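You operate a simulated robot arm through the tools that you are given. There is no shell and no other tool. Be economical: measure what you need, move in short steps, check, and stop when the job is done.

You run a simulated robot arm. Do the job below in one go: nothing can be reset, and whatever is moved stays where it is left.

TASK
Isolate the line, bin what jams the rollers, then power up and reset.
Fine: use the grey scrap bin; free the desk emergency stop too.

Only the result counts: the job must be done as asked and must still hold three seconds after the hand-in. Knocking over, shifting, dropping, spilling or breaking anything else fails it.

THE ROBOT
A 6-joint arm with a two-finger parallel gripper, fixed in place. Base frame: the origin is at the foot of the arm, x ahead of it, y to its left, z up. Lengths are in mm, angles in rad, forces in N, time in s.
With the tool pointing down near the work surface it reaches from about 140 to 840 mm from the base axis. Its first joint turns from -2.897 to 2.897 rad. Payload 3.91 kg.
Tool frame: the origin (TCP) lies between the finger pads and is the grasp point; the fingertips stand 30 mm ahead of it; z points along the fingers, y is the line along which they close. The gripper opens to 110 mm. The fingers are 20 mm wide and 10 mm thick; the gripper's body (48 by 112 mm) begins 55 mm behind the TCP.
Orientation is that of the tool frame in the base frame, as a unit quaternion [w, x, y, z]. With the fingers straight down and closing along the base's y, the tool's x points along the base's -x, its y along +y and its z along -z.

THE INTERFACE
- The arm moves only by the tool move_arm. Its argument "moves" is a list of rows, each a list of 3 entries, a list of its own where there are three numbers: the turn, a rotation vector about the tool's x, y, z in rad, then the shift along the tool's x, y, z in mm, then the gripper command, from -1 (fully open) to 1 (shut), values between in proportion. In form: [[[wx, wy, wz], [x, y, z], gripper], ...]. A call has 1 to 8 rows; each row is the pose to reach, as a shift and turn from the pose commanded when the call began, along the tool's axes at that moment. Rows are played at 5 a second. More than 50 mm and 0.15 rad between two rows, or a gripper value outside its range, and nothing of the call is played. Where a pose cannot be reached the arm comes as near as it can. A force on the tool above 90 N (or 10 N above the force at the start of the call, whichever is more), or a blocked arm, ends the call early, and 0.2 s more pass. Each finger travels about 108 mm/s and halts on what it meets, pressing with about 22 N; the grip force reading is that of the motor and also rises with nothing between the fingers. The clock runs only during rows and for 0.2 s after the last one: add rows that repeat a pose to give the fingers time. It gives the time, the measured TCP pose, the force on the tool (base axes), the opening and the grip force at its end, in the units of the frame above (readings bear some noise), with the torque about the TCP (base axes, N m) and any sound that the robot's microphone picked up, and new pictures: "show" is both (left out), scene, wrist or none.
- Cameras (640 x 400 px; columns grow to the right, rows downward): "scene" is fixed at [401.5, -500.5, 1722.9]; the picture's right is [0.41, 0.91, 0.00], its down [0.84, -0.37, -0.39] and it looks along [-0.36, 0.16, -0.92] (base axes); focal length 316 px, centre (320, 200). "wrist" rides on the gripper at [77, 7, -114] in the tool frame; the picture's right is [-0.09, 1.00, 0.00], its down [-0.80, -0.07, -0.59] and it looks along [-0.59, -0.05, 0.80] (tool axes); focal length 270 px, centre (320, 200). There is no depth. A picture from a camera that has moved, and an enlarged one, comes with that camera's place and axes in the base frame and with its lens.
- slide_trunk(by): slides the trunk up (or, below 0, down) by that many mm; the arm rides with it, the base frame stays. It gives what a move gives, with no picture.
- inspect(camera, box): a new picture of the part [left, top, right, bottom] of that camera's present view, enlarged. No time passes.
- hand_in(): hands the job in; it is judged then, once.

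Work in short steps. Places have to be worked out from the pictures, the camera data and where the tool is seen: move nearer, look again, correct. Check each grasp and each placing, and mend what went wrong. You have 120 turns and 200 pictures in all, those below and enlarged ones among them. Open the gripper and draw the arm clear of the work before you hand the job in, unless the task says otherwise; then end with one line.

The tools are called after "Call:" by a JSON object that holds its "api" and its "payload". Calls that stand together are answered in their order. move_arm: Moves the arm, as the interface text tells. Its arguments: {"type":"object","properties":{"moves":{"type":"array"},"show":{"type":"string","enum":["both","scene","wrist","none"]}},"required":["moves"]} The other tools are called the same way: slide_trunk (by) slides the trunk up or down; inspect (camera, box) takes an enlarged picture of a part of a camera's view; hand_in () hands the job in.

At the start:

```text
time: 0.0
tcp_pos: [158.6, -321.3, 1322.9]
ee_rot: [0.0, -0.001, 1.0, 0.001]
contact_force: [0.8, -0.5, -0.4]
wrist_torque: [0.01, -0.01, 0.02]
width: 110.0
finger_force: 0.0
trunk travel left (down, up): [-450.0, 90.0]
```

scene: 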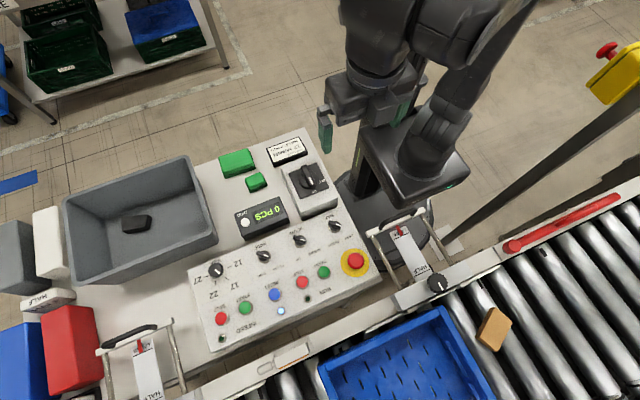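
wrist: 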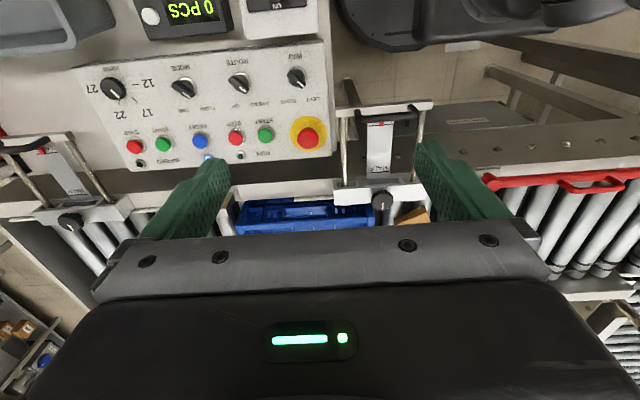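

The scene shows a desk with a control panel, an isolator, a grey bin and a roller line with a brown block. I'll enlarge the important areas first.

Call:
{"api": "inspect", "payload": {"camera": "scene", "box": [180, 120, 380, 245]}}

Call:
{"api": "inspect", "payload": {"camera": "scene", "box": [180, 225, 380, 350]}}

Call:
{"api": "inspect", "payload": {"camera": "scene", "box": [360, 180, 640, 355]}}

Call:
{"api": "inspect", "payload": {"camera": "wrist", "box": [80, 0, 340, 170]}}

```text
3.20 times, centred on (280, 182) of scene
camera zoom: at [401.5, -500.5, 1722.9], right [0.41, 0.91, 0.0], down [0.84, -0.37, -0.39], along [-0.36, 0.16, -0.92], focal length 1011 px, centre (448, 256)
```

zoom: 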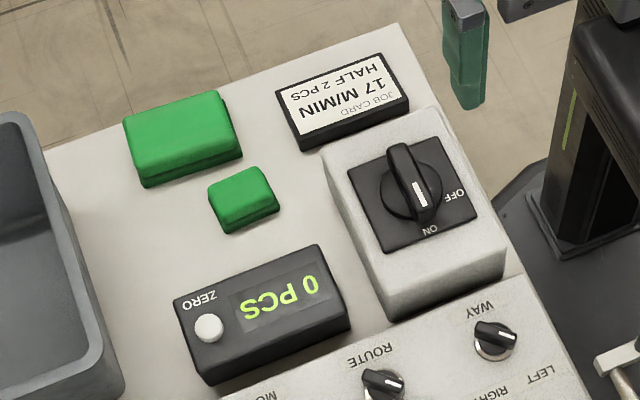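

```text
3.20 times, centred on (280, 288) of scene
camera zoom: at [401.5, -500.5, 1722.9], right [0.41, 0.91, 0.0], down [0.84, -0.37, -0.39], along [-0.36, 0.16, -0.92], focal length 1011 px, centre (448, -80)
```

zoom: 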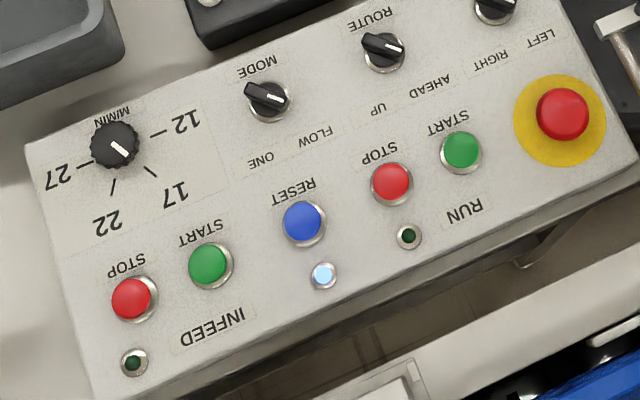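

```text
2.29 times, centred on (500, 268) of scene
camera zoom: at [401.5, -500.5, 1722.9], right [0.41, 0.91, 0.0], down [0.84, -0.37, -0.39], along [-0.36, 0.16, -0.92], focal length 722 px, centre (-91, 46)
```

zoom: 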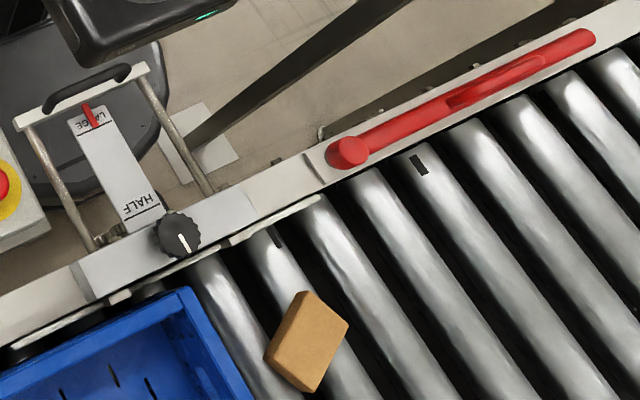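

```text
2.35 times, centred on (210, 85) of wrist
camera zoom: at [80.8, -314.9, 1437.8], right [0.09, 1.0, 0.0], down [0.8, -0.07, 0.59], along [0.59, -0.05, -0.8], focal length 636 px, centre (579, 471)
```

zoom: 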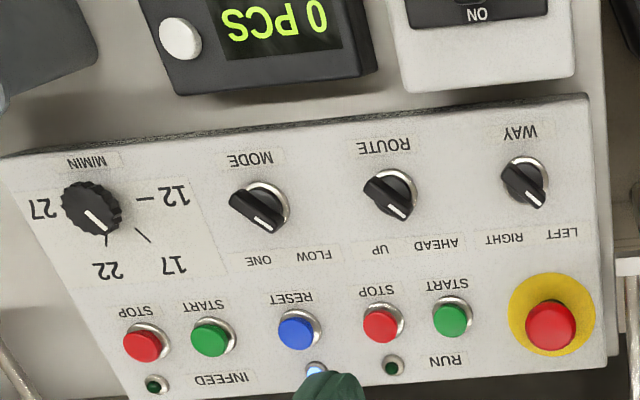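

The jam looks like the brown block on the rollers, and the isolator is at roughly (50, -376, 1000). I'll move above the isolator and check the side objects.

Call:
{"api": "inspect", "payload": {"camera": "scene", "box": [0, 140, 240, 400]}}

Call:
{"api": "move_arm", "payload": {"moves": [[[0, 0, 0], [27, -14, 30], -1], [[0, 0, 0], [54, -27, 60], -1], [[0, 0, 0], [81, -41, 90], -1], [[0, 0, 0], [108, -55, 120], -1], [[0, 0, 0], [108, -55, 120], -1]]}}

```text
1.54 times, centred on (120, 270) of scene
camera zoom: at [401.5, -500.5, 1722.9], right [0.41, 0.91, 0.0], down [0.84, -0.37, -0.39], along [-0.36, 0.16, -0.92], focal length 486 px, centre (628, 92)
```

zoom: 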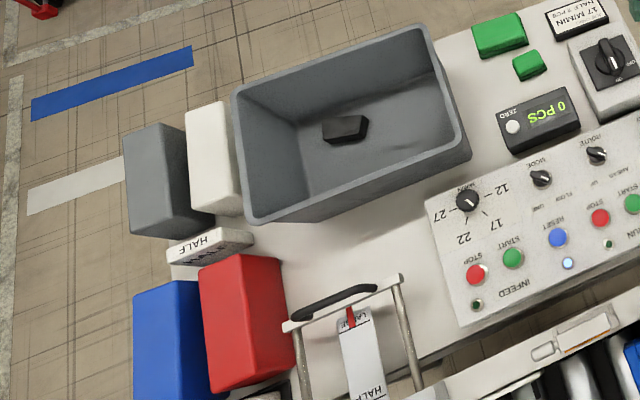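

```text
time: 1.2
tcp_pos: [53.0, -376.5, 1202.1]
ee_rot: [0.0, 0.001, 1.0, 0.0]
contact_force: [0.1, 1.3, 0.8]
wrist_torque: [-0.02, -0.01, 0.0]
width: 110.0
finger_force: 0.1
trunk travel left (down, up): [-450.0, 90.0]
camera wrist: at [-25.2, -369.9, 1316.6], right [0.09, 1.0, 0.0], down [0.8, -0.07, 0.59], along [0.59, -0.05, -0.8], focal length 270 px, centre (320, 200)
```

scene: 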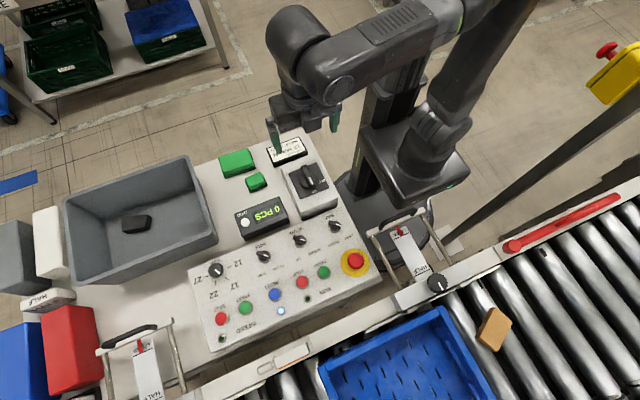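
wrist: 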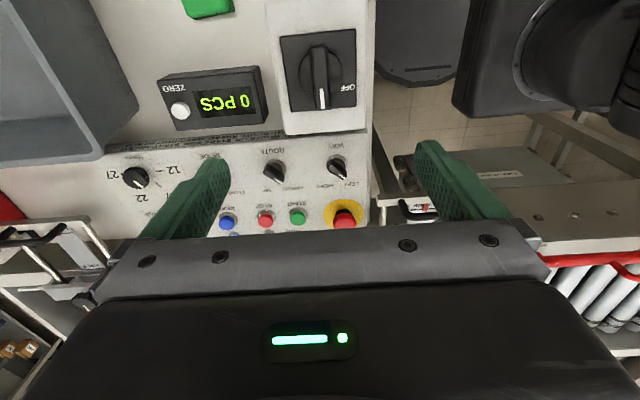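

Triangulating both views puts the isolator handle near (43, -374, 985), bar along x. I'll descend above it with a narrower opening.

Call:
{"api": "move_arm", "payload": {"moves": [[[0, 0, 0], [3, 1, 40], -0.6], [[0, 0, 0], [6, 2, 80], -0.3], [[0, 0, 0], [10, 2, 115], -0.1], [[0, 0, 0], [10, 2, 130], -0.1], [[0, 0, 0], [10, 2, 130], -0.1]]}}

```text
time: 2.4
tcp_pos: [40.1, -373.7, 1072.0]
ee_rot: [0.001, -0.001, 1.0, 0.0]
contact_force: [-0.1, -1.1, 0.4]
wrist_torque: [0.0, -0.01, -0.01]
width: 60.5
finger_force: 0.1
trunk travel left (down, up): [-450.0, 90.0]
camera wrist: at [-36.6, -368.0, 1187.0], right [0.09, 1.0, 0.0], down [0.8, -0.07, 0.59], along [0.59, -0.05, -0.8], focal length 270 px, centre (320, 200)
```

scene: 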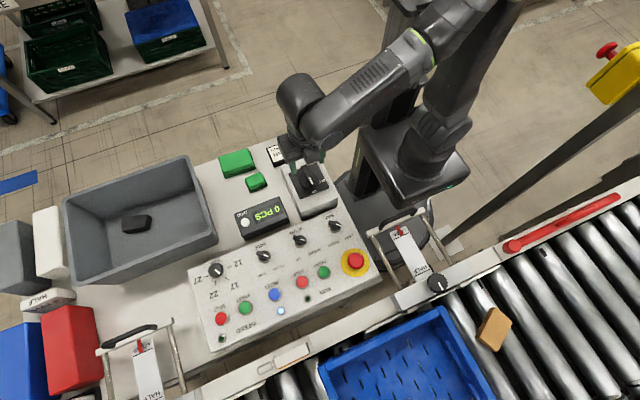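
wrist: 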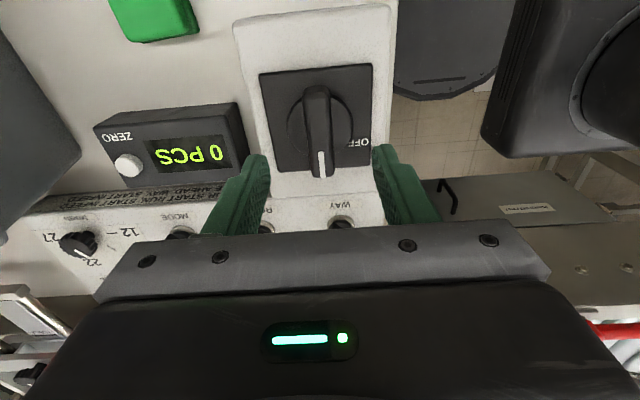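

The handle's top is about z 994, centred near (44, -375). I'll descend so the fingertips straddle it and close.

Call:
{"api": "move_arm", "payload": {"moves": [[[0, 0, 0], [-4, -1.5, 40], -0.1], [[0, 0, 0], [-4, -1.5, 58], -0.1], [[0, 0, 0], [-4, -1.5, 58], 0.4], [[0, 0, 0], [-4, -1.5, 58], 1], [[0, 0, 0], [-4, -1.5, 58], 1]]}}

```text
time: 3.6
tcp_pos: [45.3, -375.9, 1015.0]
ee_rot: [0.001, 0.0, 1.0, 0.0]
contact_force: [-0.3, 4.6, 7.8]
wrist_torque: [0.22, 0.56, 0.01]
width: 50.5
finger_force: 44.5
trunk travel left (down, up): [-450.0, 90.0]
camera wrist: at [-32.5, -368.3, 1129.4], right [0.09, 1.0, 0.0], down [0.8, -0.07, 0.59], along [0.59, -0.05, -0.8], focal length 270 px, centre (320, 200)
```

scene: 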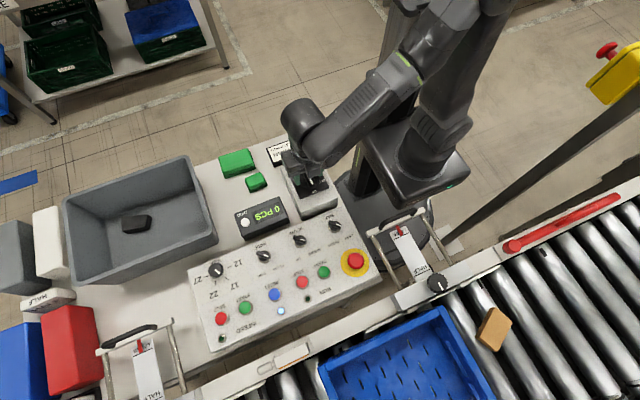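
wrist: 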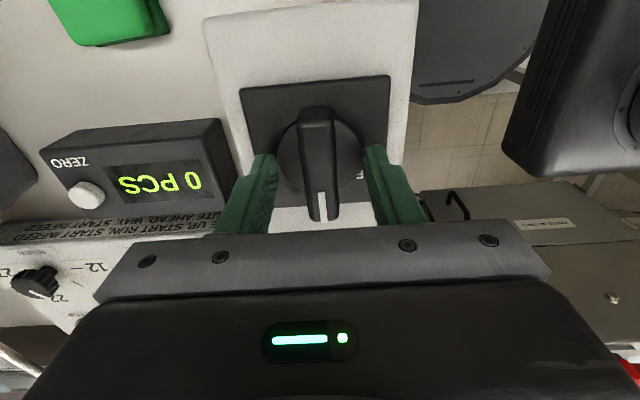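

The fingers closed on the 50 mm disc rather than the handle. I'll open, rise 13 mm and close again.

Call:
{"api": "move_arm", "payload": {"moves": [[[0, 0, 0], [0, 0, 0], -0.05], [[0, 0, 0], [0, 0, -13], -0.05], [[0, 0, 0], [0, 0, -13], 0.3], [[0, 0, 0], [0, 0, -13], 1], [[0, 0, 0], [0, 0, -13], 1], [[0, 0, 0], [0, 0, -13], 1]], "show": "wrist"}}

```text
time: 5.0
tcp_pos: [44.5, -374.0, 1027.5]
ee_rot: [0.0, -0.001, 1.0, 0.0]
contact_force: [0.3, 6.9, -6.3]
wrist_torque: [0.29, 0.08, 0.0]
width: 18.9
finger_force: 44.2
trunk travel left (down, up): [-450.0, 90.0]
camera wrist: at [-32.7, -368.6, 1142.2], right [0.09, 1.0, 0.0], down [0.8, -0.07, 0.59], along [0.59, -0.05, -0.8], focal length 270 px, centre (320, 200)
```

wrist: 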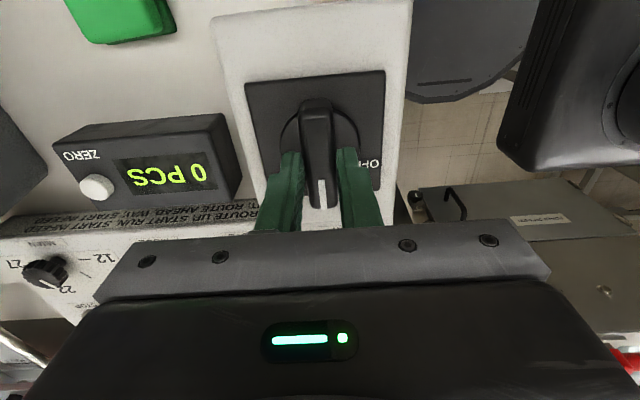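

The handle is now held (18.9 mm). I'll turn it counter-clockwise seen from above, toward OFF.

Call:
{"api": "move_arm", "payload": {"moves": [[[0, 0, -0.14], [0, 0.7, 0], 1], [[0, 0, -0.28], [0.2, 1.4, 0], 1], [[0, 0, -0.42], [0.4, 2, 0], 1], [[0, 0, -0.56], [0.8, 2.6, 0], 1], [[0, 0, -0.7], [1.2, 3.2, 0], 1], [[0, 0, -0.84], [1.7, 3.7, 0], 1], [[0, 0, -0.98], [2.2, 4.1, 0], 1], [[0, 0, -1.12], [2.8, 4.5, 0], 1]]}}

```text
time: 6.8
tcp_pos: [44.5, -375.5, 1027.9]
ee_rot: [-0.001, -0.533, 0.846, -0.001]
contact_force: [24.4, -17.4, -13.3]
wrist_torque: [0.57, -1.22, 0.03]
width: 18.8
finger_force: 44.8
trunk travel left (down, up): [-450.0, 90.0]
camera wrist: at [5.0, -441.5, 1142.4], right [-0.86, 0.51, 0.0], down [0.41, 0.69, 0.59], along [0.3, 0.51, -0.8], focal length 270 px, centre (320, 200)
```

scene: 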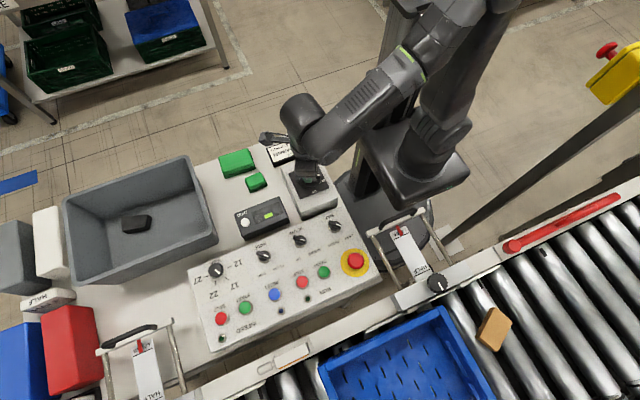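
wrist: 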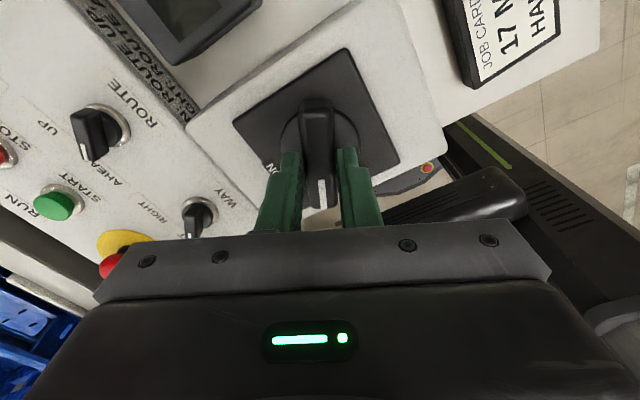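

The handle follows and the counter and lamp have gone dark. I'll correct the pivot offset and finish the quarter turn.

Call:
{"api": "move_arm", "payload": {"moves": [[[0, 0, -0.1], [1.4, -2.9, 0], 1], [[0, 0, -0.22], [2.7, -5.8, 0], 1], [[0, 0, -0.34], [2.7, -5.8, 0], 1], [[0, 0, -0.45], [2.7, -5.8, 0], 1], [[0, 0, -0.45], [2.7, -5.8, 0], 1]], "show": "wrist"}}

```text
time: 8.0
tcp_pos: [44.0, -375.8, 1027.4]
ee_rot: [0.001, -0.707, 0.707, 0.001]
contact_force: [-0.2, 9.5, -4.8]
wrist_torque: [1.36, 0.14, 0.01]
width: 18.6
finger_force: 44.7
trunk travel left (down, up): [-450.0, 90.0]
camera wrist: at [37.6, -452.6, 1142.1], right [-1.0, 0.09, 0.0], down [0.07, 0.8, 0.6], along [0.05, 0.59, -0.8], focal length 270 px, centre (320, 200)
```

wrist: 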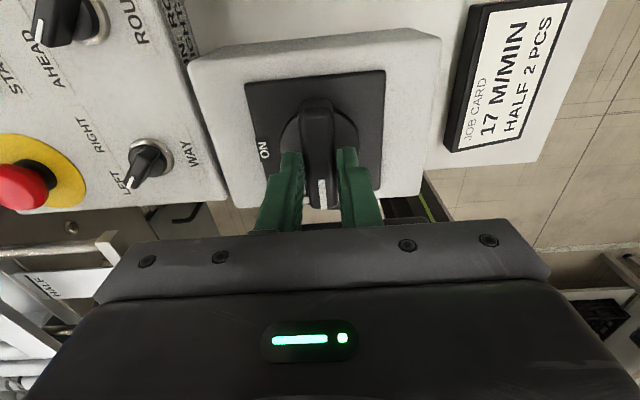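

The handle is at 90°, on OFF. I'll release, rise, and turn back.

Call:
{"api": "move_arm", "payload": {"moves": [[[0, 0, 0], [0, 0, 0], -0.1], [[0, 0, 0], [0, 0, 0], -0.1], [[0, 0, 0], [0, 0, -40], -0.1], [[0, 0, 0], [0, 0, -80], -0.1], [[0, 0, 0], [0, 0, -125], -0.5], [[0, 0, 0], [0, 0, -170], -1], [[0, 0, 0], [0, 0, -200], -1]]}}

```text
time: 9.6
tcp_pos: [45.0, -375.6, 1226.9]
ee_rot: [0.0, -0.707, 0.708, 0.0]
contact_force: [0.5, 0.5, 0.8]
wrist_torque: [0.02, -0.01, 0.02]
width: 109.9
finger_force: 0.0
trunk travel left (down, up): [-450.0, 90.0]
camera wrist: at [37.7, -452.8, 1341.8], right [-1.0, 0.09, 0.0], down [0.07, 0.8, 0.59], along [0.05, 0.59, -0.8], focal length 270 px, centre (320, 200)
```

scene: 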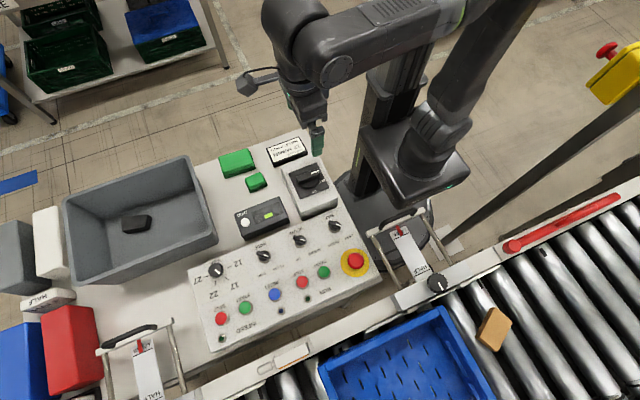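
wrist: 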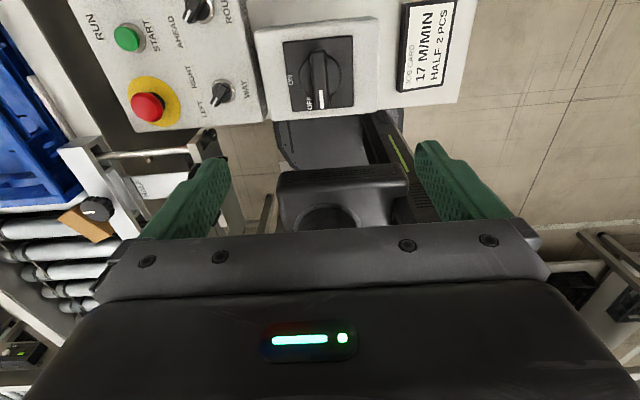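

Isolator is OFF. I'll now swing toward the block on the rollers, staying high and turning the tool back.

Call:
{"api": "move_arm", "payload": {"moves": [[[0, 0, 0.14], [-25, -40, 0], -1], [[0, 0, 0.28], [-50, -80, 0], -1], [[0, 0, 0.42], [-75, -120, 0], -1], [[0, 0, 0.56], [-100, -160, 0], -1], [[0, 0, 0.7], [-125, -200, 0], -1], [[0, 0, 0.84], [-150, -240, 0], -1], [[0, 0, 0.98], [-175, -280, 0], -1], [[0, 0, 1.12], [-200, -320, 0], -1]], "show": "none"}}

```text
time: 11.4
tcp_pos: [365.6, -175.6, 1229.4]
ee_rot: [0.0, -0.223, 0.975, 0.0]
contact_force: [-0.9, -1.3, -0.4]
wrist_torque: [0.06, -0.02, -0.02]
width: 110.1
finger_force: 0.1
trunk travel left (down, up): [-450.0, 90.0]
```

Continuing to a viewing pose near (500, -100, 1170).

Call:
{"api": "move_arm", "payload": {"moves": [[[0, 0, 0.11], [-38, 2, 15], -1], [[0, 0, 0.22], [-77, 4, 30], -1], [[0, 0, 0.33], [-115, 6, 45], -1], [[0, 0, 0.45], [-154, 9, 60], -1], [[0, 0, 0.45], [-154, 9, 60], -1]]}}

```text
time: 12.6
tcp_pos: [499.6, -98.4, 1168.7]
ee_rot: [0.001, 0.0, 1.0, 0.0]
contact_force: [0.3, 0.1, 0.1]
wrist_torque: [0.01, 0.01, 0.02]
width: 110.1
finger_force: 0.1
trunk travel left (down, up): [-450.0, 90.0]
camera wrist: at [422.4, -91.7, 1283.8], right [0.09, 1.0, 0.0], down [0.8, -0.07, 0.6], along [0.59, -0.05, -0.8], focal length 270 px, centre (320, 200)
```

scene: 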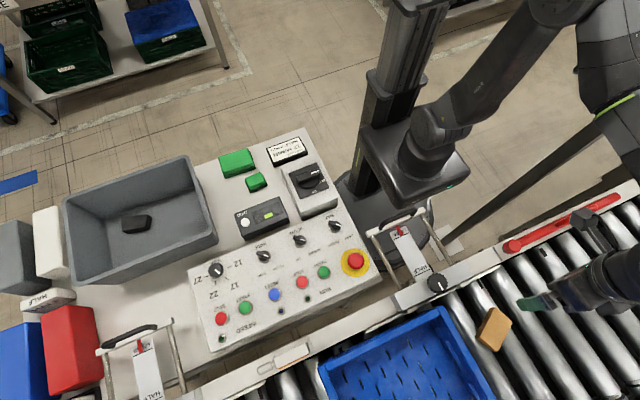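
wrist: 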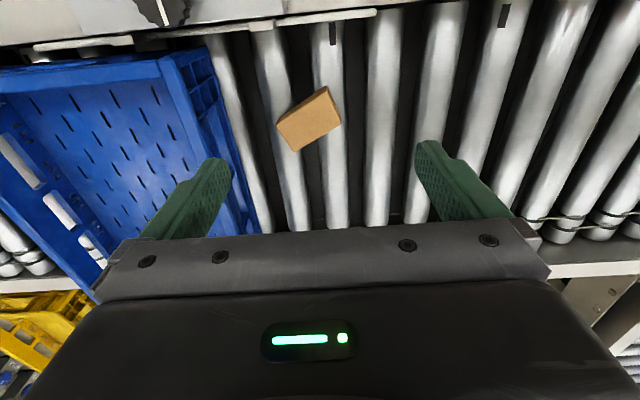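

The block triangulates to about (556, -118, 911). I'll enlarge to get its orientation.

Call:
{"api": "inspect", "payload": {"camera": "wrist", "box": [230, 60, 390, 160]}}

Call:
{"api": "inspect", "payload": {"camera": "scene", "box": [450, 290, 530, 370]}}

```text
4.00 times, centred on (310, 110) of wrist
camera zoom: at [422.4, -91.7, 1283.8], right [0.09, 1.0, 0.0], down [0.8, -0.07, 0.6], along [0.59, -0.05, -0.8], focal length 1081 px, centre (360, 560)
```

zoom: 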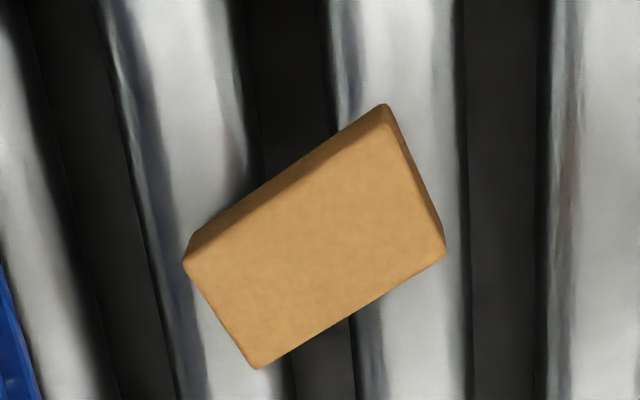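

```text
5.00 times, centred on (490, 330) of scene
camera zoom: at [401.5, -500.5, 1722.9], right [0.41, 0.91, 0.0], down [0.84, -0.37, -0.39], along [-0.36, 0.16, -0.92], focal length 1580 px, centre (-530, -450)
```

zoom: 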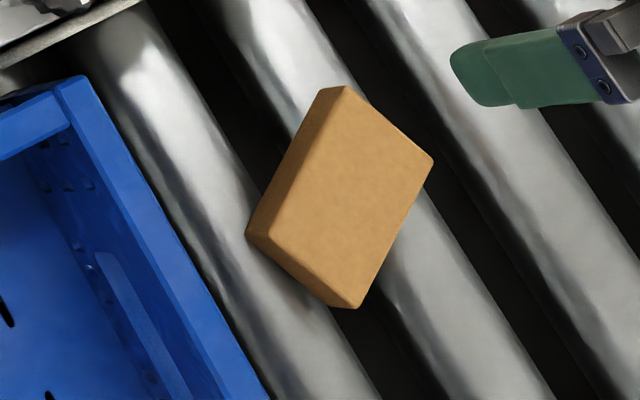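

Top face is about 84×50 mm, centred at (559, -118), short axis about 26° from +x. I'll turn the tool to grip across the short side and descend to a hover.

Call:
{"api": "move_arm", "payload": {"moves": [[[0, 0, 0.14], [-8, -3, 18], -1], [[0, 0, 0.28], [-15, -5, 36], -1], [[0, 0, 0.42], [-23, -8, 54], -1], [[0, 0, 0.56], [-30, -10, 72], -1], [[0, 0, 0.7], [-38, -13, 90], -1], [[0, 0, 0.84], [-45, -15, 108], -1], [[0, 0, 0.98], [-53, -18, 126], -1], [[0, 0, 1.12], [-59, -20, 140], -1]]}}

```text
time: 14.4
tcp_pos: [559.2, -121.3, 1029.7]
ee_rot: [0.0, 0.532, 0.847, 0.0]
contact_force: [-0.4, 0.2, -0.1]
wrist_torque: [0.02, -0.04, 0.0]
width: 110.1
finger_force: 0.2
trunk travel left (down, up): [-450.0, 90.0]
camera wrist: at [532.1, -49.2, 1143.7], right [0.94, 0.35, 0.0], down [0.28, -0.75, 0.59], along [0.21, -0.56, -0.8], focal length 270 px, centre (320, 200)
```

scene: 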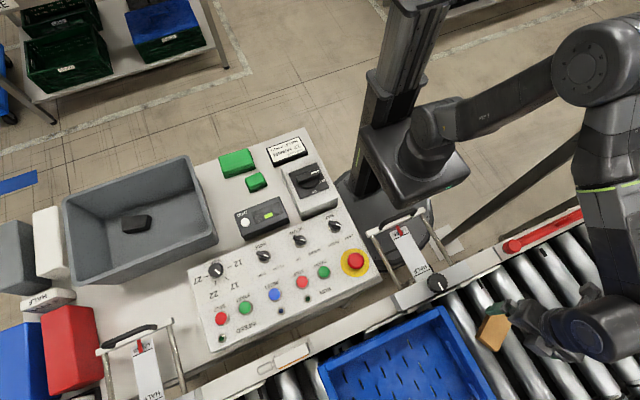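
wrist: 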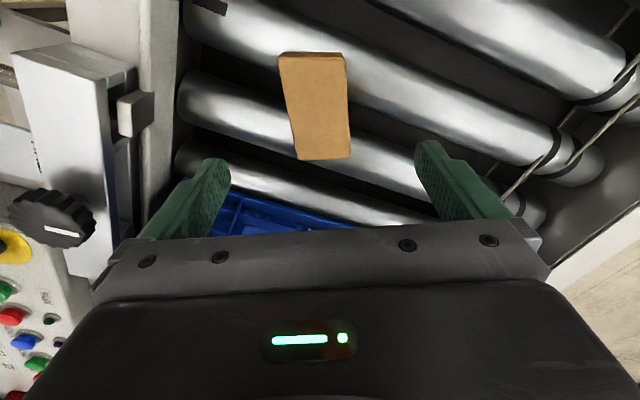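

The gripper is aligned with the block. I'll descend to a fingertip height about 18 mm below its top and close.

Call:
{"api": "move_arm", "payload": {"moves": [[[0, 0, 0], [1, 0, 40], -1], [[0, 0, 0], [2, -1, 75], -0.6], [[0, 0, 0], [2, -1, 102], -0.4], [[0, 0, 0], [2, -1, 102], 0.3], [[0, 0, 0], [2, -1, 102], 1], [[0, 0, 0], [2, -1, 102], 1], [[0, 0, 0], [2, -1, 102], 1]]}}

```text
time: 16.0
tcp_pos: [557.7, -119.9, 929.8]
ee_rot: [0.002, 0.531, 0.847, 0.001]
contact_force: [3.3, -4.8, 35.5]
wrist_torque: [-0.36, 1.1, 0.11]
width: 48.3
finger_force: 22.3
trunk travel left (down, up): [-450.0, 90.0]
camera wrist: at [528.7, -48.4, 1044.4], right [0.93, 0.36, 0.0], down [0.28, -0.75, 0.6], along [0.22, -0.56, -0.8], focal length 270 px, centre (320, 200)
```

scene: 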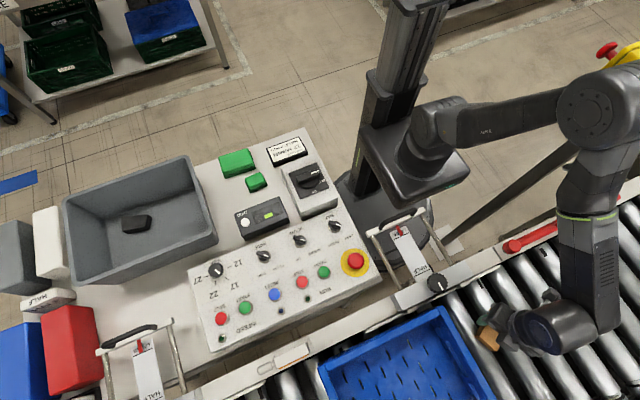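
wrist: 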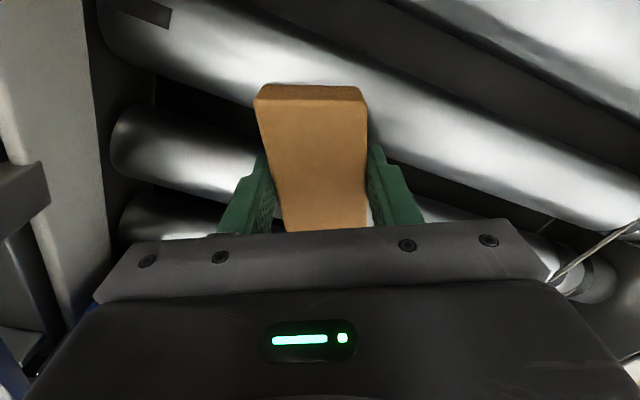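

Gripped at 48 mm, with the tips touching the roller. I'll lift slowly.

Call:
{"api": "move_arm", "payload": {"moves": [[[0, 0, 0], [0, 0, -8], 1], [[0, 0, 0], [0, 0, -20], 1], [[0, 0, 0], [0, 0, -40], 1], [[0, 0, 0], [0, 0, -80], 1], [[0, 0, 0], [0, 0, -120], 1], [[0, 0, 0], [0, 0, -160], 1], [[0, 0, 0], [0, 0, -200], 1]]}}

```text
time: 17.6
tcp_pos: [556.5, -121.7, 1126.1]
ee_rot: [0.0, 0.531, 0.848, 0.0]
contact_force: [-0.1, -0.3, -0.5]
wrist_torque: [0.0, -0.01, 0.03]
width: 47.7
finger_force: 21.9
trunk travel left (down, up): [-450.0, 90.0]
camera wrist: at [528.0, -48.8, 1240.4], right [0.93, 0.36, 0.0], down [0.29, -0.75, 0.59], along [0.21, -0.56, -0.8], focal length 270 px, centre (320, 200)
```

scene: 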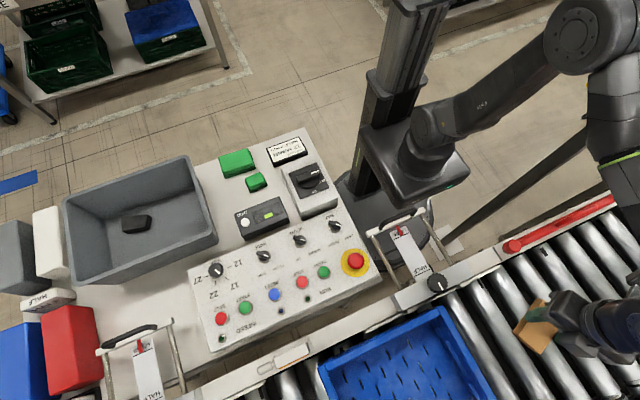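
wrist: 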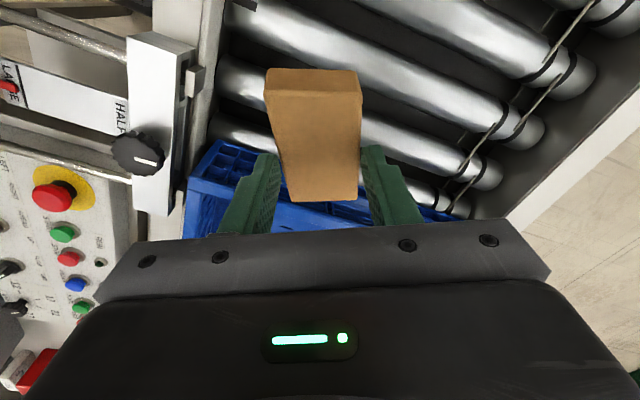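

The block is held and clear. I'll carry it high toward the grey bin on the desk.

Call:
{"api": "move_arm", "payload": {"moves": [[[0, 0, 0], [-19, -44, -10], 1], [[0, 0, 0], [-38, -88, -20], 1], [[0, 0, 0], [-57, -132, -30], 1], [[0, 0, 0], [-76, -176, -40], 1], [[0, 0, 0], [-95, -221, -50], 1], [[0, 0, 0], [-114, -265, -60], 1], [[0, 0, 0], [-133, -309, -60], 1], [[0, 0, 0], [-152, -354, -60], 1]], "show": "scene"}}

Call:
{"api": "move_arm", "payload": {"moves": [[[0, 0, 0.06], [-19, -44, 0], 1], [[0, 0, 0.12], [-38, -88, 0], 1], [[0, 0, 0.18], [-57, -132, 0], 1], [[0, 0, 0.24], [-76, -176, 0], 1], [[0, 0, 0.3], [-95, -221, 0], 1], [[0, 0, 0.36], [-114, -265, 0], 1], [[0, 0, 0.42], [-133, -309, 0], 1], [[0, 0, 0.45], [-152, -354, 0], 1]]}}

```text
time: 19.4
tcp_pos: [305.6, -410.5, 1185.5]
ee_rot: [0.0, 0.53, 0.848, 0.001]
contact_force: [-0.1, 0.0, -0.5]
wrist_torque: [0.0, 0.01, 0.0]
width: 47.6
finger_force: 21.4
trunk travel left (down, up): [-450.0, 90.0]
```

scene: 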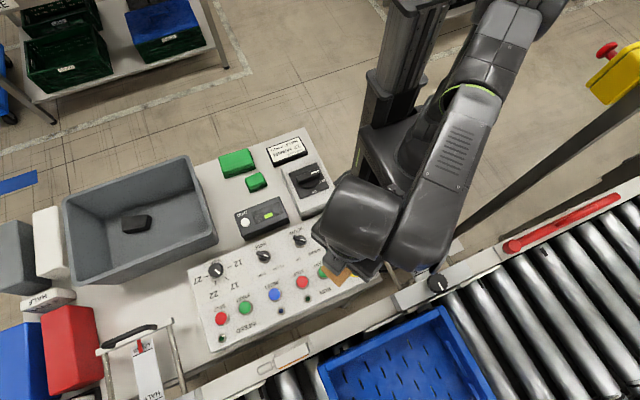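

```text
time: 21.2
tcp_pos: [51.9, -702.9, 1185.7]
ee_rot: [-0.002, 0.707, 0.707, 0.001]
contact_force: [0.1, -0.2, 0.2]
wrist_torque: [0.01, -0.01, -0.02]
width: 47.5
finger_force: 21.8
trunk travel left (down, up): [-450.0, 90.0]
camera wrist: at [57.9, -626.2, 1300.9], right [1.0, -0.09, 0.0], down [-0.07, -0.8, 0.59], along [-0.05, -0.59, -0.81], focal length 270 px, centre (320, 200)
```

scene: 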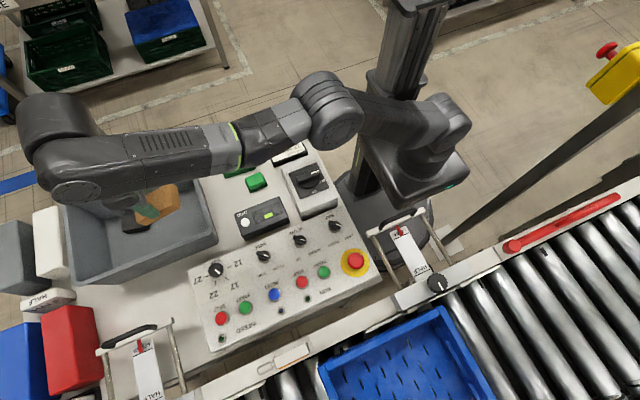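
wrist: 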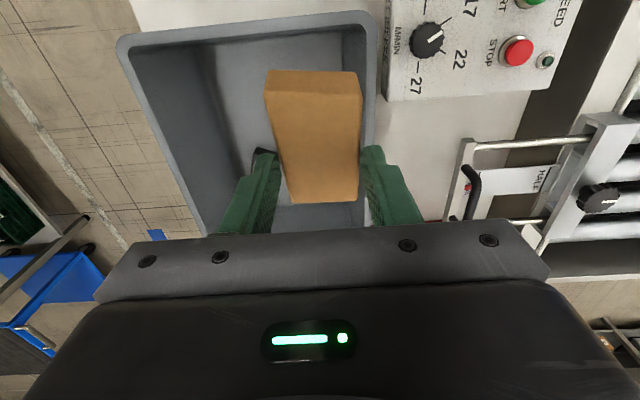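

The bin rim spans about x -136..108, y -645..-956. I'll move over it to (0, -755) and lower in.

Call:
{"api": "move_arm", "payload": {"moves": [[[0, 0, 0], [-26, -26, 20], 1], [[0, 0, 0], [-52, -52, 50], 1], [[0, 0, 0], [-52, -52, 95], 1], [[0, 0, 0], [-52, -52, 140], 1], [[0, 0, 0], [-52, -52, 180], 1], [[0, 0, 0], [-52, -52, 205], 1]]}}

```text
time: 22.6
tcp_pos: [2.8, -755.6, 980.9]
ee_rot: [0.0, 0.707, 0.708, 0.0]
contact_force: [-0.1, -0.5, -0.7]
wrist_torque: [0.0, 0.01, 0.0]
width: 47.7
finger_force: 22.1
out of reach, approached as far as the arm can: row 1, 2, 3
trunk travel left (down, up): [-450.0, 90.0]
camera wrist: at [8.6, -677.5, 1095.6], right [1.0, -0.09, 0.0], down [-0.07, -0.8, 0.59], along [-0.05, -0.59, -0.8], focal length 270 px, centre (320, 200)
```

scene: 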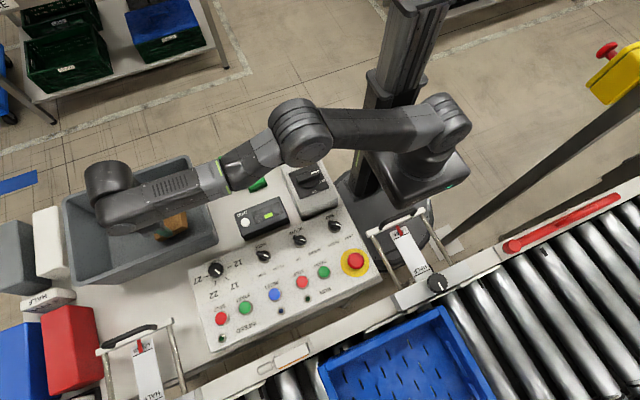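
wrist: 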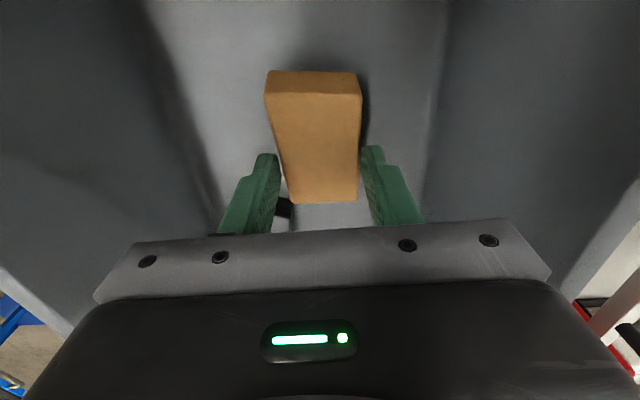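

Still free. I'll lower a bit more in small steps.

Call:
{"api": "move_arm", "payload": {"moves": [[[0, 0, 0], [0, 0, 8], 1], [[0, 0, 0], [0, 0, 16], 1], [[0, 0, 0], [0, 0, 24], 1]]}}

```text
time: 23.4
tcp_pos: [2.4, -753.5, 960.9]
ee_rot: [0.002, 0.706, 0.708, -0.002]
contact_force: [-1.3, 5.3, 16.0]
wrist_torque: [-0.32, 0.06, -0.04]
width: 47.8
finger_force: 21.3
trunk travel left (down, up): [-450.0, 90.0]
camera wrist: at [8.4, -676.3, 1074.6], right [1.0, -0.09, 0.0], down [-0.07, -0.8, 0.6], along [-0.05, -0.6, -0.8], focal length 270 px, centre (320, 200)
```

scene: 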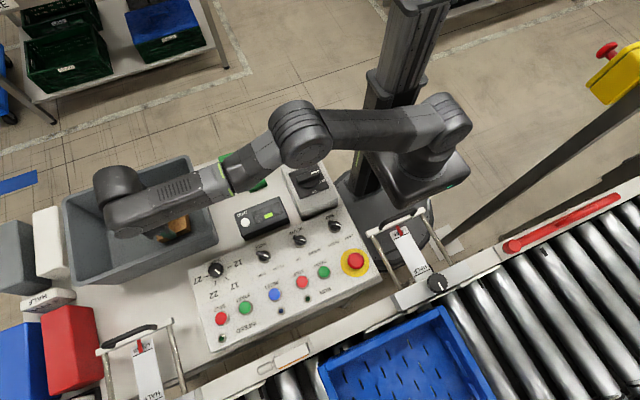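
wrist: 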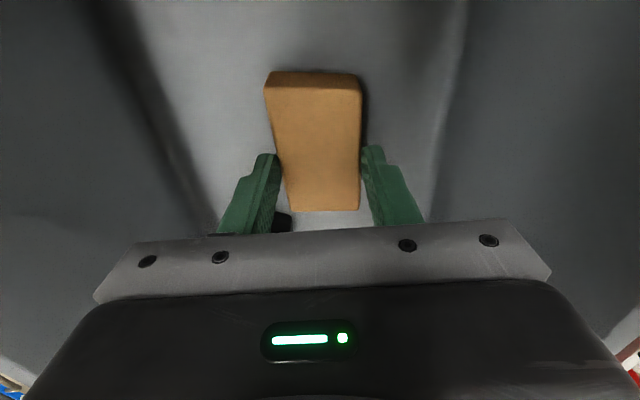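

The block is resting on the bin floor (16 N up). I'll open moderately and lift out.

Call:
{"api": "move_arm", "payload": {"moves": [[[0, 0, 0], [0, 0, -2], -0.25], [[0, 0, 0], [0, 0, -2], -0.25], [[0, 0, 0], [0, 0, -40], -0.25], [[0, 0, 0], [0, 0, -85], -0.25], [[0, 0, 0], [20, 0, -130], -0.25], [[0, 0, 0], [50, 0, -170], -0.25], [[0, 0, 0], [80, 0, -205], -0.25]]}}

```text
time: 25.0
tcp_pos: [0.8, -675.4, 1163.4]
ee_rot: [0.0, 0.707, 0.707, 0.001]
contact_force: [0.1, -0.3, -0.4]
wrist_torque: [0.0, 0.0, 0.0]
width: 68.9
finger_force: 0.1
trunk travel left (down, up): [-450.0, 90.0]
camera wrist: at [5.6, -598.5, 1278.0], right [1.0, -0.09, 0.0], down [-0.07, -0.8, 0.59], along [-0.05, -0.59, -0.8], focal length 270 px, centre (320, 200)
```

scene: 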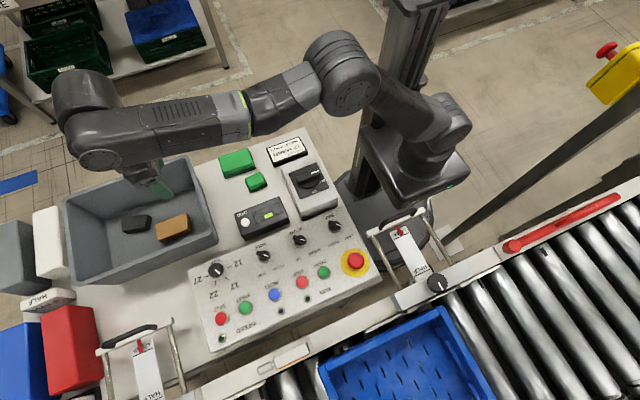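
wrist: 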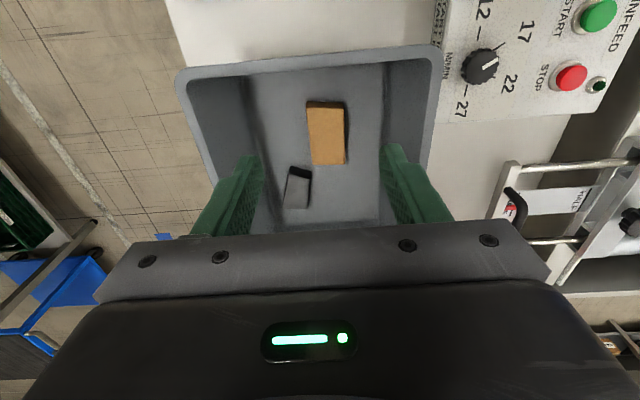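

The block lies in the grey bin. Next I'll go to the desk emergency stop, turning the tool back to the initial heading.

Call:
{"api": "move_arm", "payload": {"moves": [[[0, 0, -0.14], [40, 28, 0], -0.4], [[0, 0, -0.28], [80, 56, 0], -0.4], [[0, 0, -0.42], [120, 84, 0], -0.4], [[0, 0, -0.56], [160, 112, 0], -0.4], [[0, 0, -0.7], [200, 140, 0], -0.4], [[0, 0, -0.84], [240, 168, 0], -0.4], [[0, 0, -0.98], [280, 196, 0], -0.4], [[0, 0, -1.12], [320, 224, 0], -0.4]], "show": "none"}}

Call:
{"api": "move_arm", "payload": {"moves": [[[0, 0, -0.15], [0, 0, 0], -0.4], [[0, 0, -0.3], [0, 0, 0], -0.4], [[0, 0, -0.45], [0, 0, 0], -0.4], [[0, 0, -0.45], [0, 0, 0], -0.4]]}}

```text
time: 26.8
tcp_pos: [223.5, -353.6, 1162.0]
ee_rot: [0.0, 0.221, 0.975, 0.0]
contact_force: [0.7, -0.9, 0.3]
wrist_torque: [0.0, -0.01, -0.02]
width: 77.1
finger_force: 0.1
trunk travel left (down, up): [-450.0, 90.0]
```

```text
time: 27.8
tcp_pos: [223.5, -354.0, 1163.0]
ee_rot: [0.0, -0.001, 1.0, 0.0]
contact_force: [0.2, 0.3, -0.5]
wrist_torque: [0.01, -0.01, 0.0]
width: 77.0
finger_force: 0.0
trunk travel left (down, up): [-450.0, 90.0]
camera wrist: at [146.4, -347.8, 1276.5], right [0.09, 1.0, 0.0], down [0.8, -0.07, 0.59], along [0.59, -0.05, -0.8], focal length 270 px, centre (320, 200)
```

scene: 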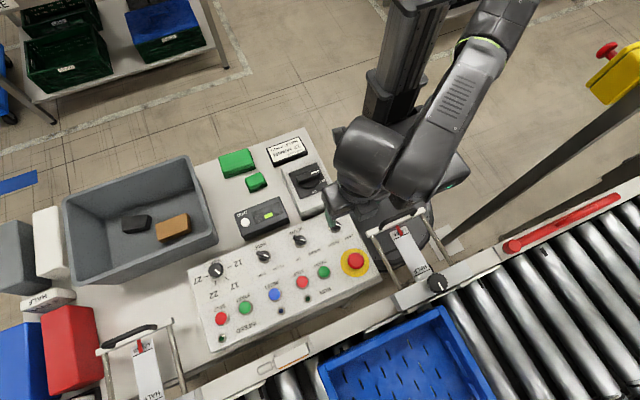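
wrist: 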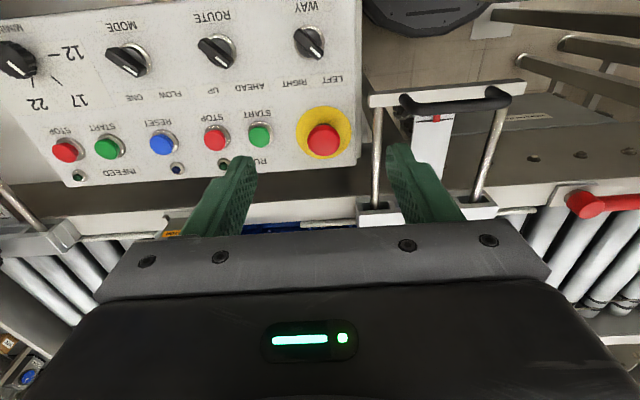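

Call:
{"api": "inspect", "payload": {"camera": "wrist", "box": [180, 20, 380, 180]}}

Call:
{"api": "inspect", "payload": {"camera": "scene", "box": [270, 200, 390, 290]}}

```text
2.50 times, centred on (280, 100) of wrist
camera zoom: at [146.4, -347.8, 1276.5], right [0.09, 1.0, 0.0], down [0.8, -0.07, 0.59], along [0.59, -0.05, -0.8], focal length 676 px, centre (420, 450)
```

zoom: 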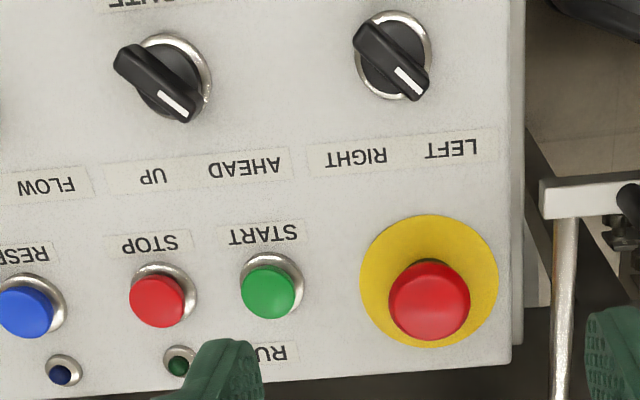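

```text
4.44 times, centred on (330, 245) of scene
camera zoom: at [401.5, -500.5, 1722.9], right [0.41, 0.91, 0.0], down [0.84, -0.37, -0.39], along [-0.36, 0.16, -0.92], focal length 1404 px, centre (276, 0)
```

zoom: 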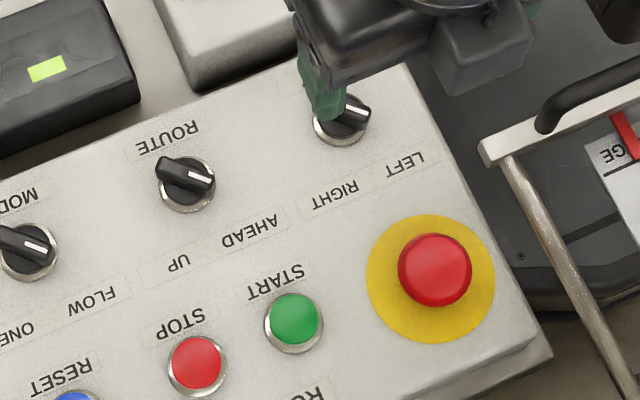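

The e-stop head is about (284, -354), top z ≈ 972, 40 mm wide. I'll go above it with an opening of ~66 mm.

Call:
{"api": "move_arm", "payload": {"moves": [[[0, 0, 0], [-30, 0, 35], -0.2], [[0, 0, 0], [-61, 0, 70], -0.2], [[0, 0, 0], [-61, 0, 110], -0.2], [[0, 0, 0], [-61, 0, 140], -0.2], [[0, 0, 0], [-61, 0, 140], -0.2]]}}

```text
time: 29.0
tcp_pos: [284.4, -353.4, 1023.2]
ee_rot: [0.0, 0.0, 1.0, 0.0]
contact_force: [0.2, -0.2, -0.7]
wrist_torque: [0.04, 0.0, -0.01]
width: 65.9
finger_force: 0.1
trunk travel left (down, up): [-450.0, 90.0]
camera wrist: at [206.8, -347.8, 1137.0], right [0.09, 1.0, 0.0], down [0.8, -0.07, 0.59], along [0.59, -0.05, -0.8], focal length 270 px, centre (320, 200)
```

scene: 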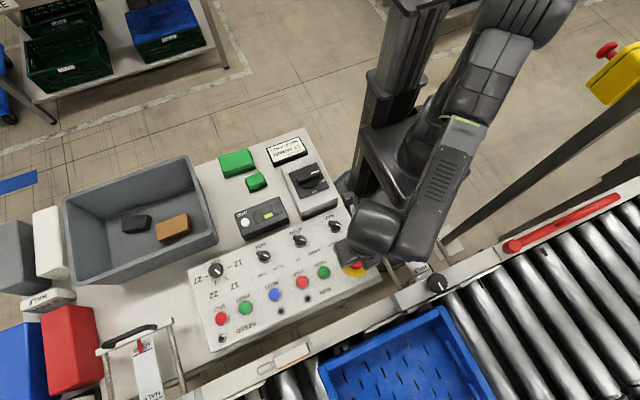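
wrist: 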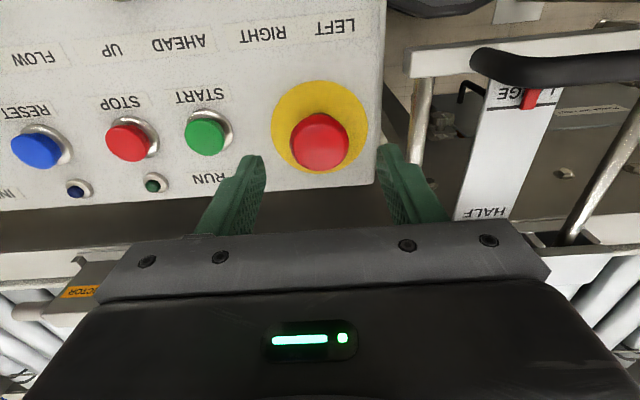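

Head is centred under the TCP at (283, -355). I'll narrow a bit, descend with the tips to about z 957 and close on the head.

Call:
{"api": "move_arm", "payload": {"moves": [[[0, 0, 0], [1, -1, 10], 0], [[0, 0, 0], [1, -1, 24], 0], [[0, 0, 0], [1, -1, 36], 0], [[0, 0, 0], [1, -1, 36], 0.3], [[0, 0, 0], [1, -1, 36], 1], [[0, 0, 0], [1, -1, 36], 1]]}}

```text
time: 30.4
tcp_pos: [284.1, -354.7, 986.5]
ee_rot: [0.0, 0.001, 1.0, 0.0]
contact_force: [-1.0, -0.4, -1.6]
wrist_torque: [0.0, 0.11, 0.02]
width: 39.6
finger_force: 45.8
trunk travel left (down, up): [-450.0, 90.0]
camera wrist: at [206.0, -348.5, 1100.9], right [0.09, 1.0, 0.0], down [0.8, -0.07, 0.59], along [0.59, -0.05, -0.8], focal length 270 px, centre (320, 200)
```

scene: 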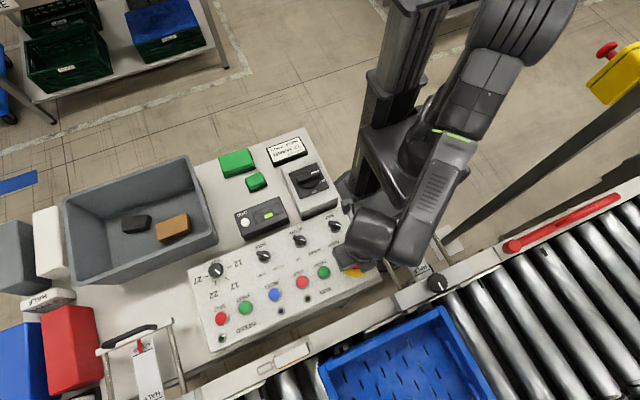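
wrist: 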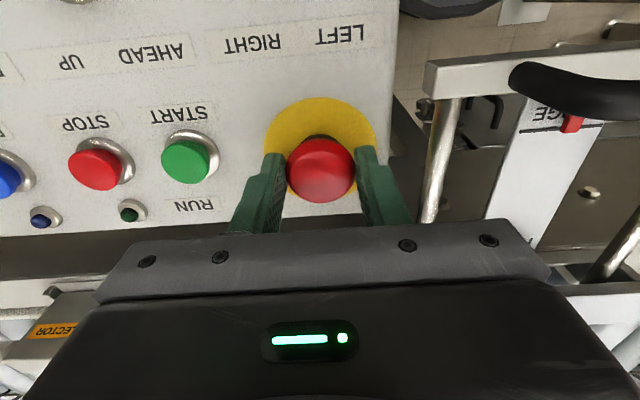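

The head is held at 39.6 mm with little side load. I'll twist clockwise seen from above.

Call:
{"api": "move_arm", "payload": {"moves": [[[0, 0, 0.12], [0, 0, 0], 1], [[0, 0, 0.24], [0, 0, 0], 1], [[0, 0, 0.36], [0, 0, 0], 1], [[0, 0, 0.48], [0, 0, 0], 1], [[0, 0, 0.6], [0, 0, 0], 1], [[0, 0, 0.72], [0, 0, 0], 1], [[0, 0, 0.84], [0, 0, 0], 1]]}}

```text
time: 32.0
tcp_pos: [286.1, -354.5, 986.3]
ee_rot: [-0.001, 0.408, 0.913, 0.001]
contact_force: [3.2, 5.3, 2.6]
wrist_torque: [0.23, -0.06, 0.64]
width: 39.5
finger_force: 44.6
trunk travel left (down, up): [-450.0, 90.0]
camera wrist: at [238.5, -292.7, 1100.9], right [0.8, 0.6, 0.0], down [0.48, -0.64, 0.59], along [0.36, -0.48, -0.8], focal length 270 px, centre (320, 200)
```

scene: 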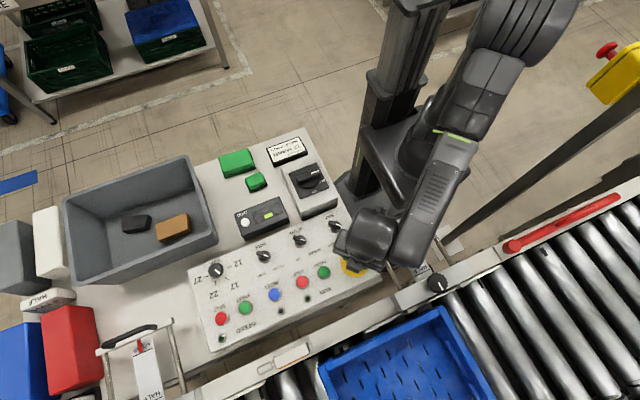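
wrist: 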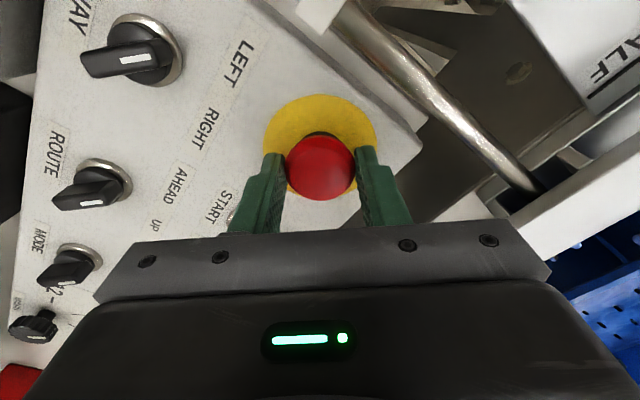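

There is 0.64 Nm of resistance and no sound reported. I'll open, rise and compare the head's height.

Call:
{"api": "move_arm", "payload": {"moves": [[[0, 0, 0], [0, 0, 0], 0], [[0, 0, 0], [0, 0, 0], 0], [[0, 0, 0], [0, 0, -36], 0], [[0, 0, -0.14], [0, 0, -36], 0], [[0, 0, -0.28], [0, 0, -36], 0], [[0, 0, -0.42], [0, 0, -36], 0], [[0, 0, -0.56], [0, 0, -36], 0], [[0, 0, -0.7], [0, 0, -36], 0]], "show": "none"}}

Call:
{"api": "move_arm", "payload": {"moves": [[[0, 0, -0.14], [0, 0, 0], -0.2], [[0, 0, -0.14], [0, 0, 0], -0.2]], "show": "wrist"}}

```text
time: 33.8
tcp_pos: [283.4, -354.8, 1022.0]
ee_rot: [0.0, 0.068, 0.998, 0.0]
contact_force: [0.6, 0.2, 0.4]
wrist_torque: [-0.02, -0.02, 0.01]
width: 55.0
finger_force: 0.1
trunk travel left (down, up): [-450.0, 90.0]
```

```text
time: 34.4
tcp_pos: [284.6, -355.4, 1022.3]
ee_rot: [0.0, 0.0, 1.0, 0.0]
contact_force: [-1.1, 0.7, -0.6]
wrist_torque: [0.02, 0.01, -0.02]
width: 65.9
finger_force: 0.0
trunk travel left (down, up): [-450.0, 90.0]
camera wrist: at [207.3, -348.6, 1136.6], right [0.09, 1.0, 0.0], down [0.8, -0.07, 0.59], along [0.59, -0.05, -0.8], focal length 270 px, centre (320, 200)
```

wrist: 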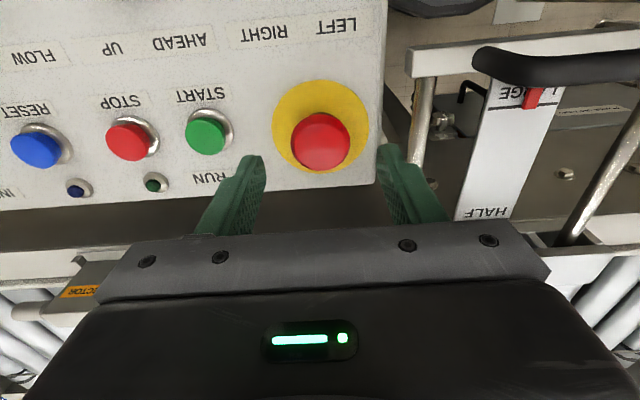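

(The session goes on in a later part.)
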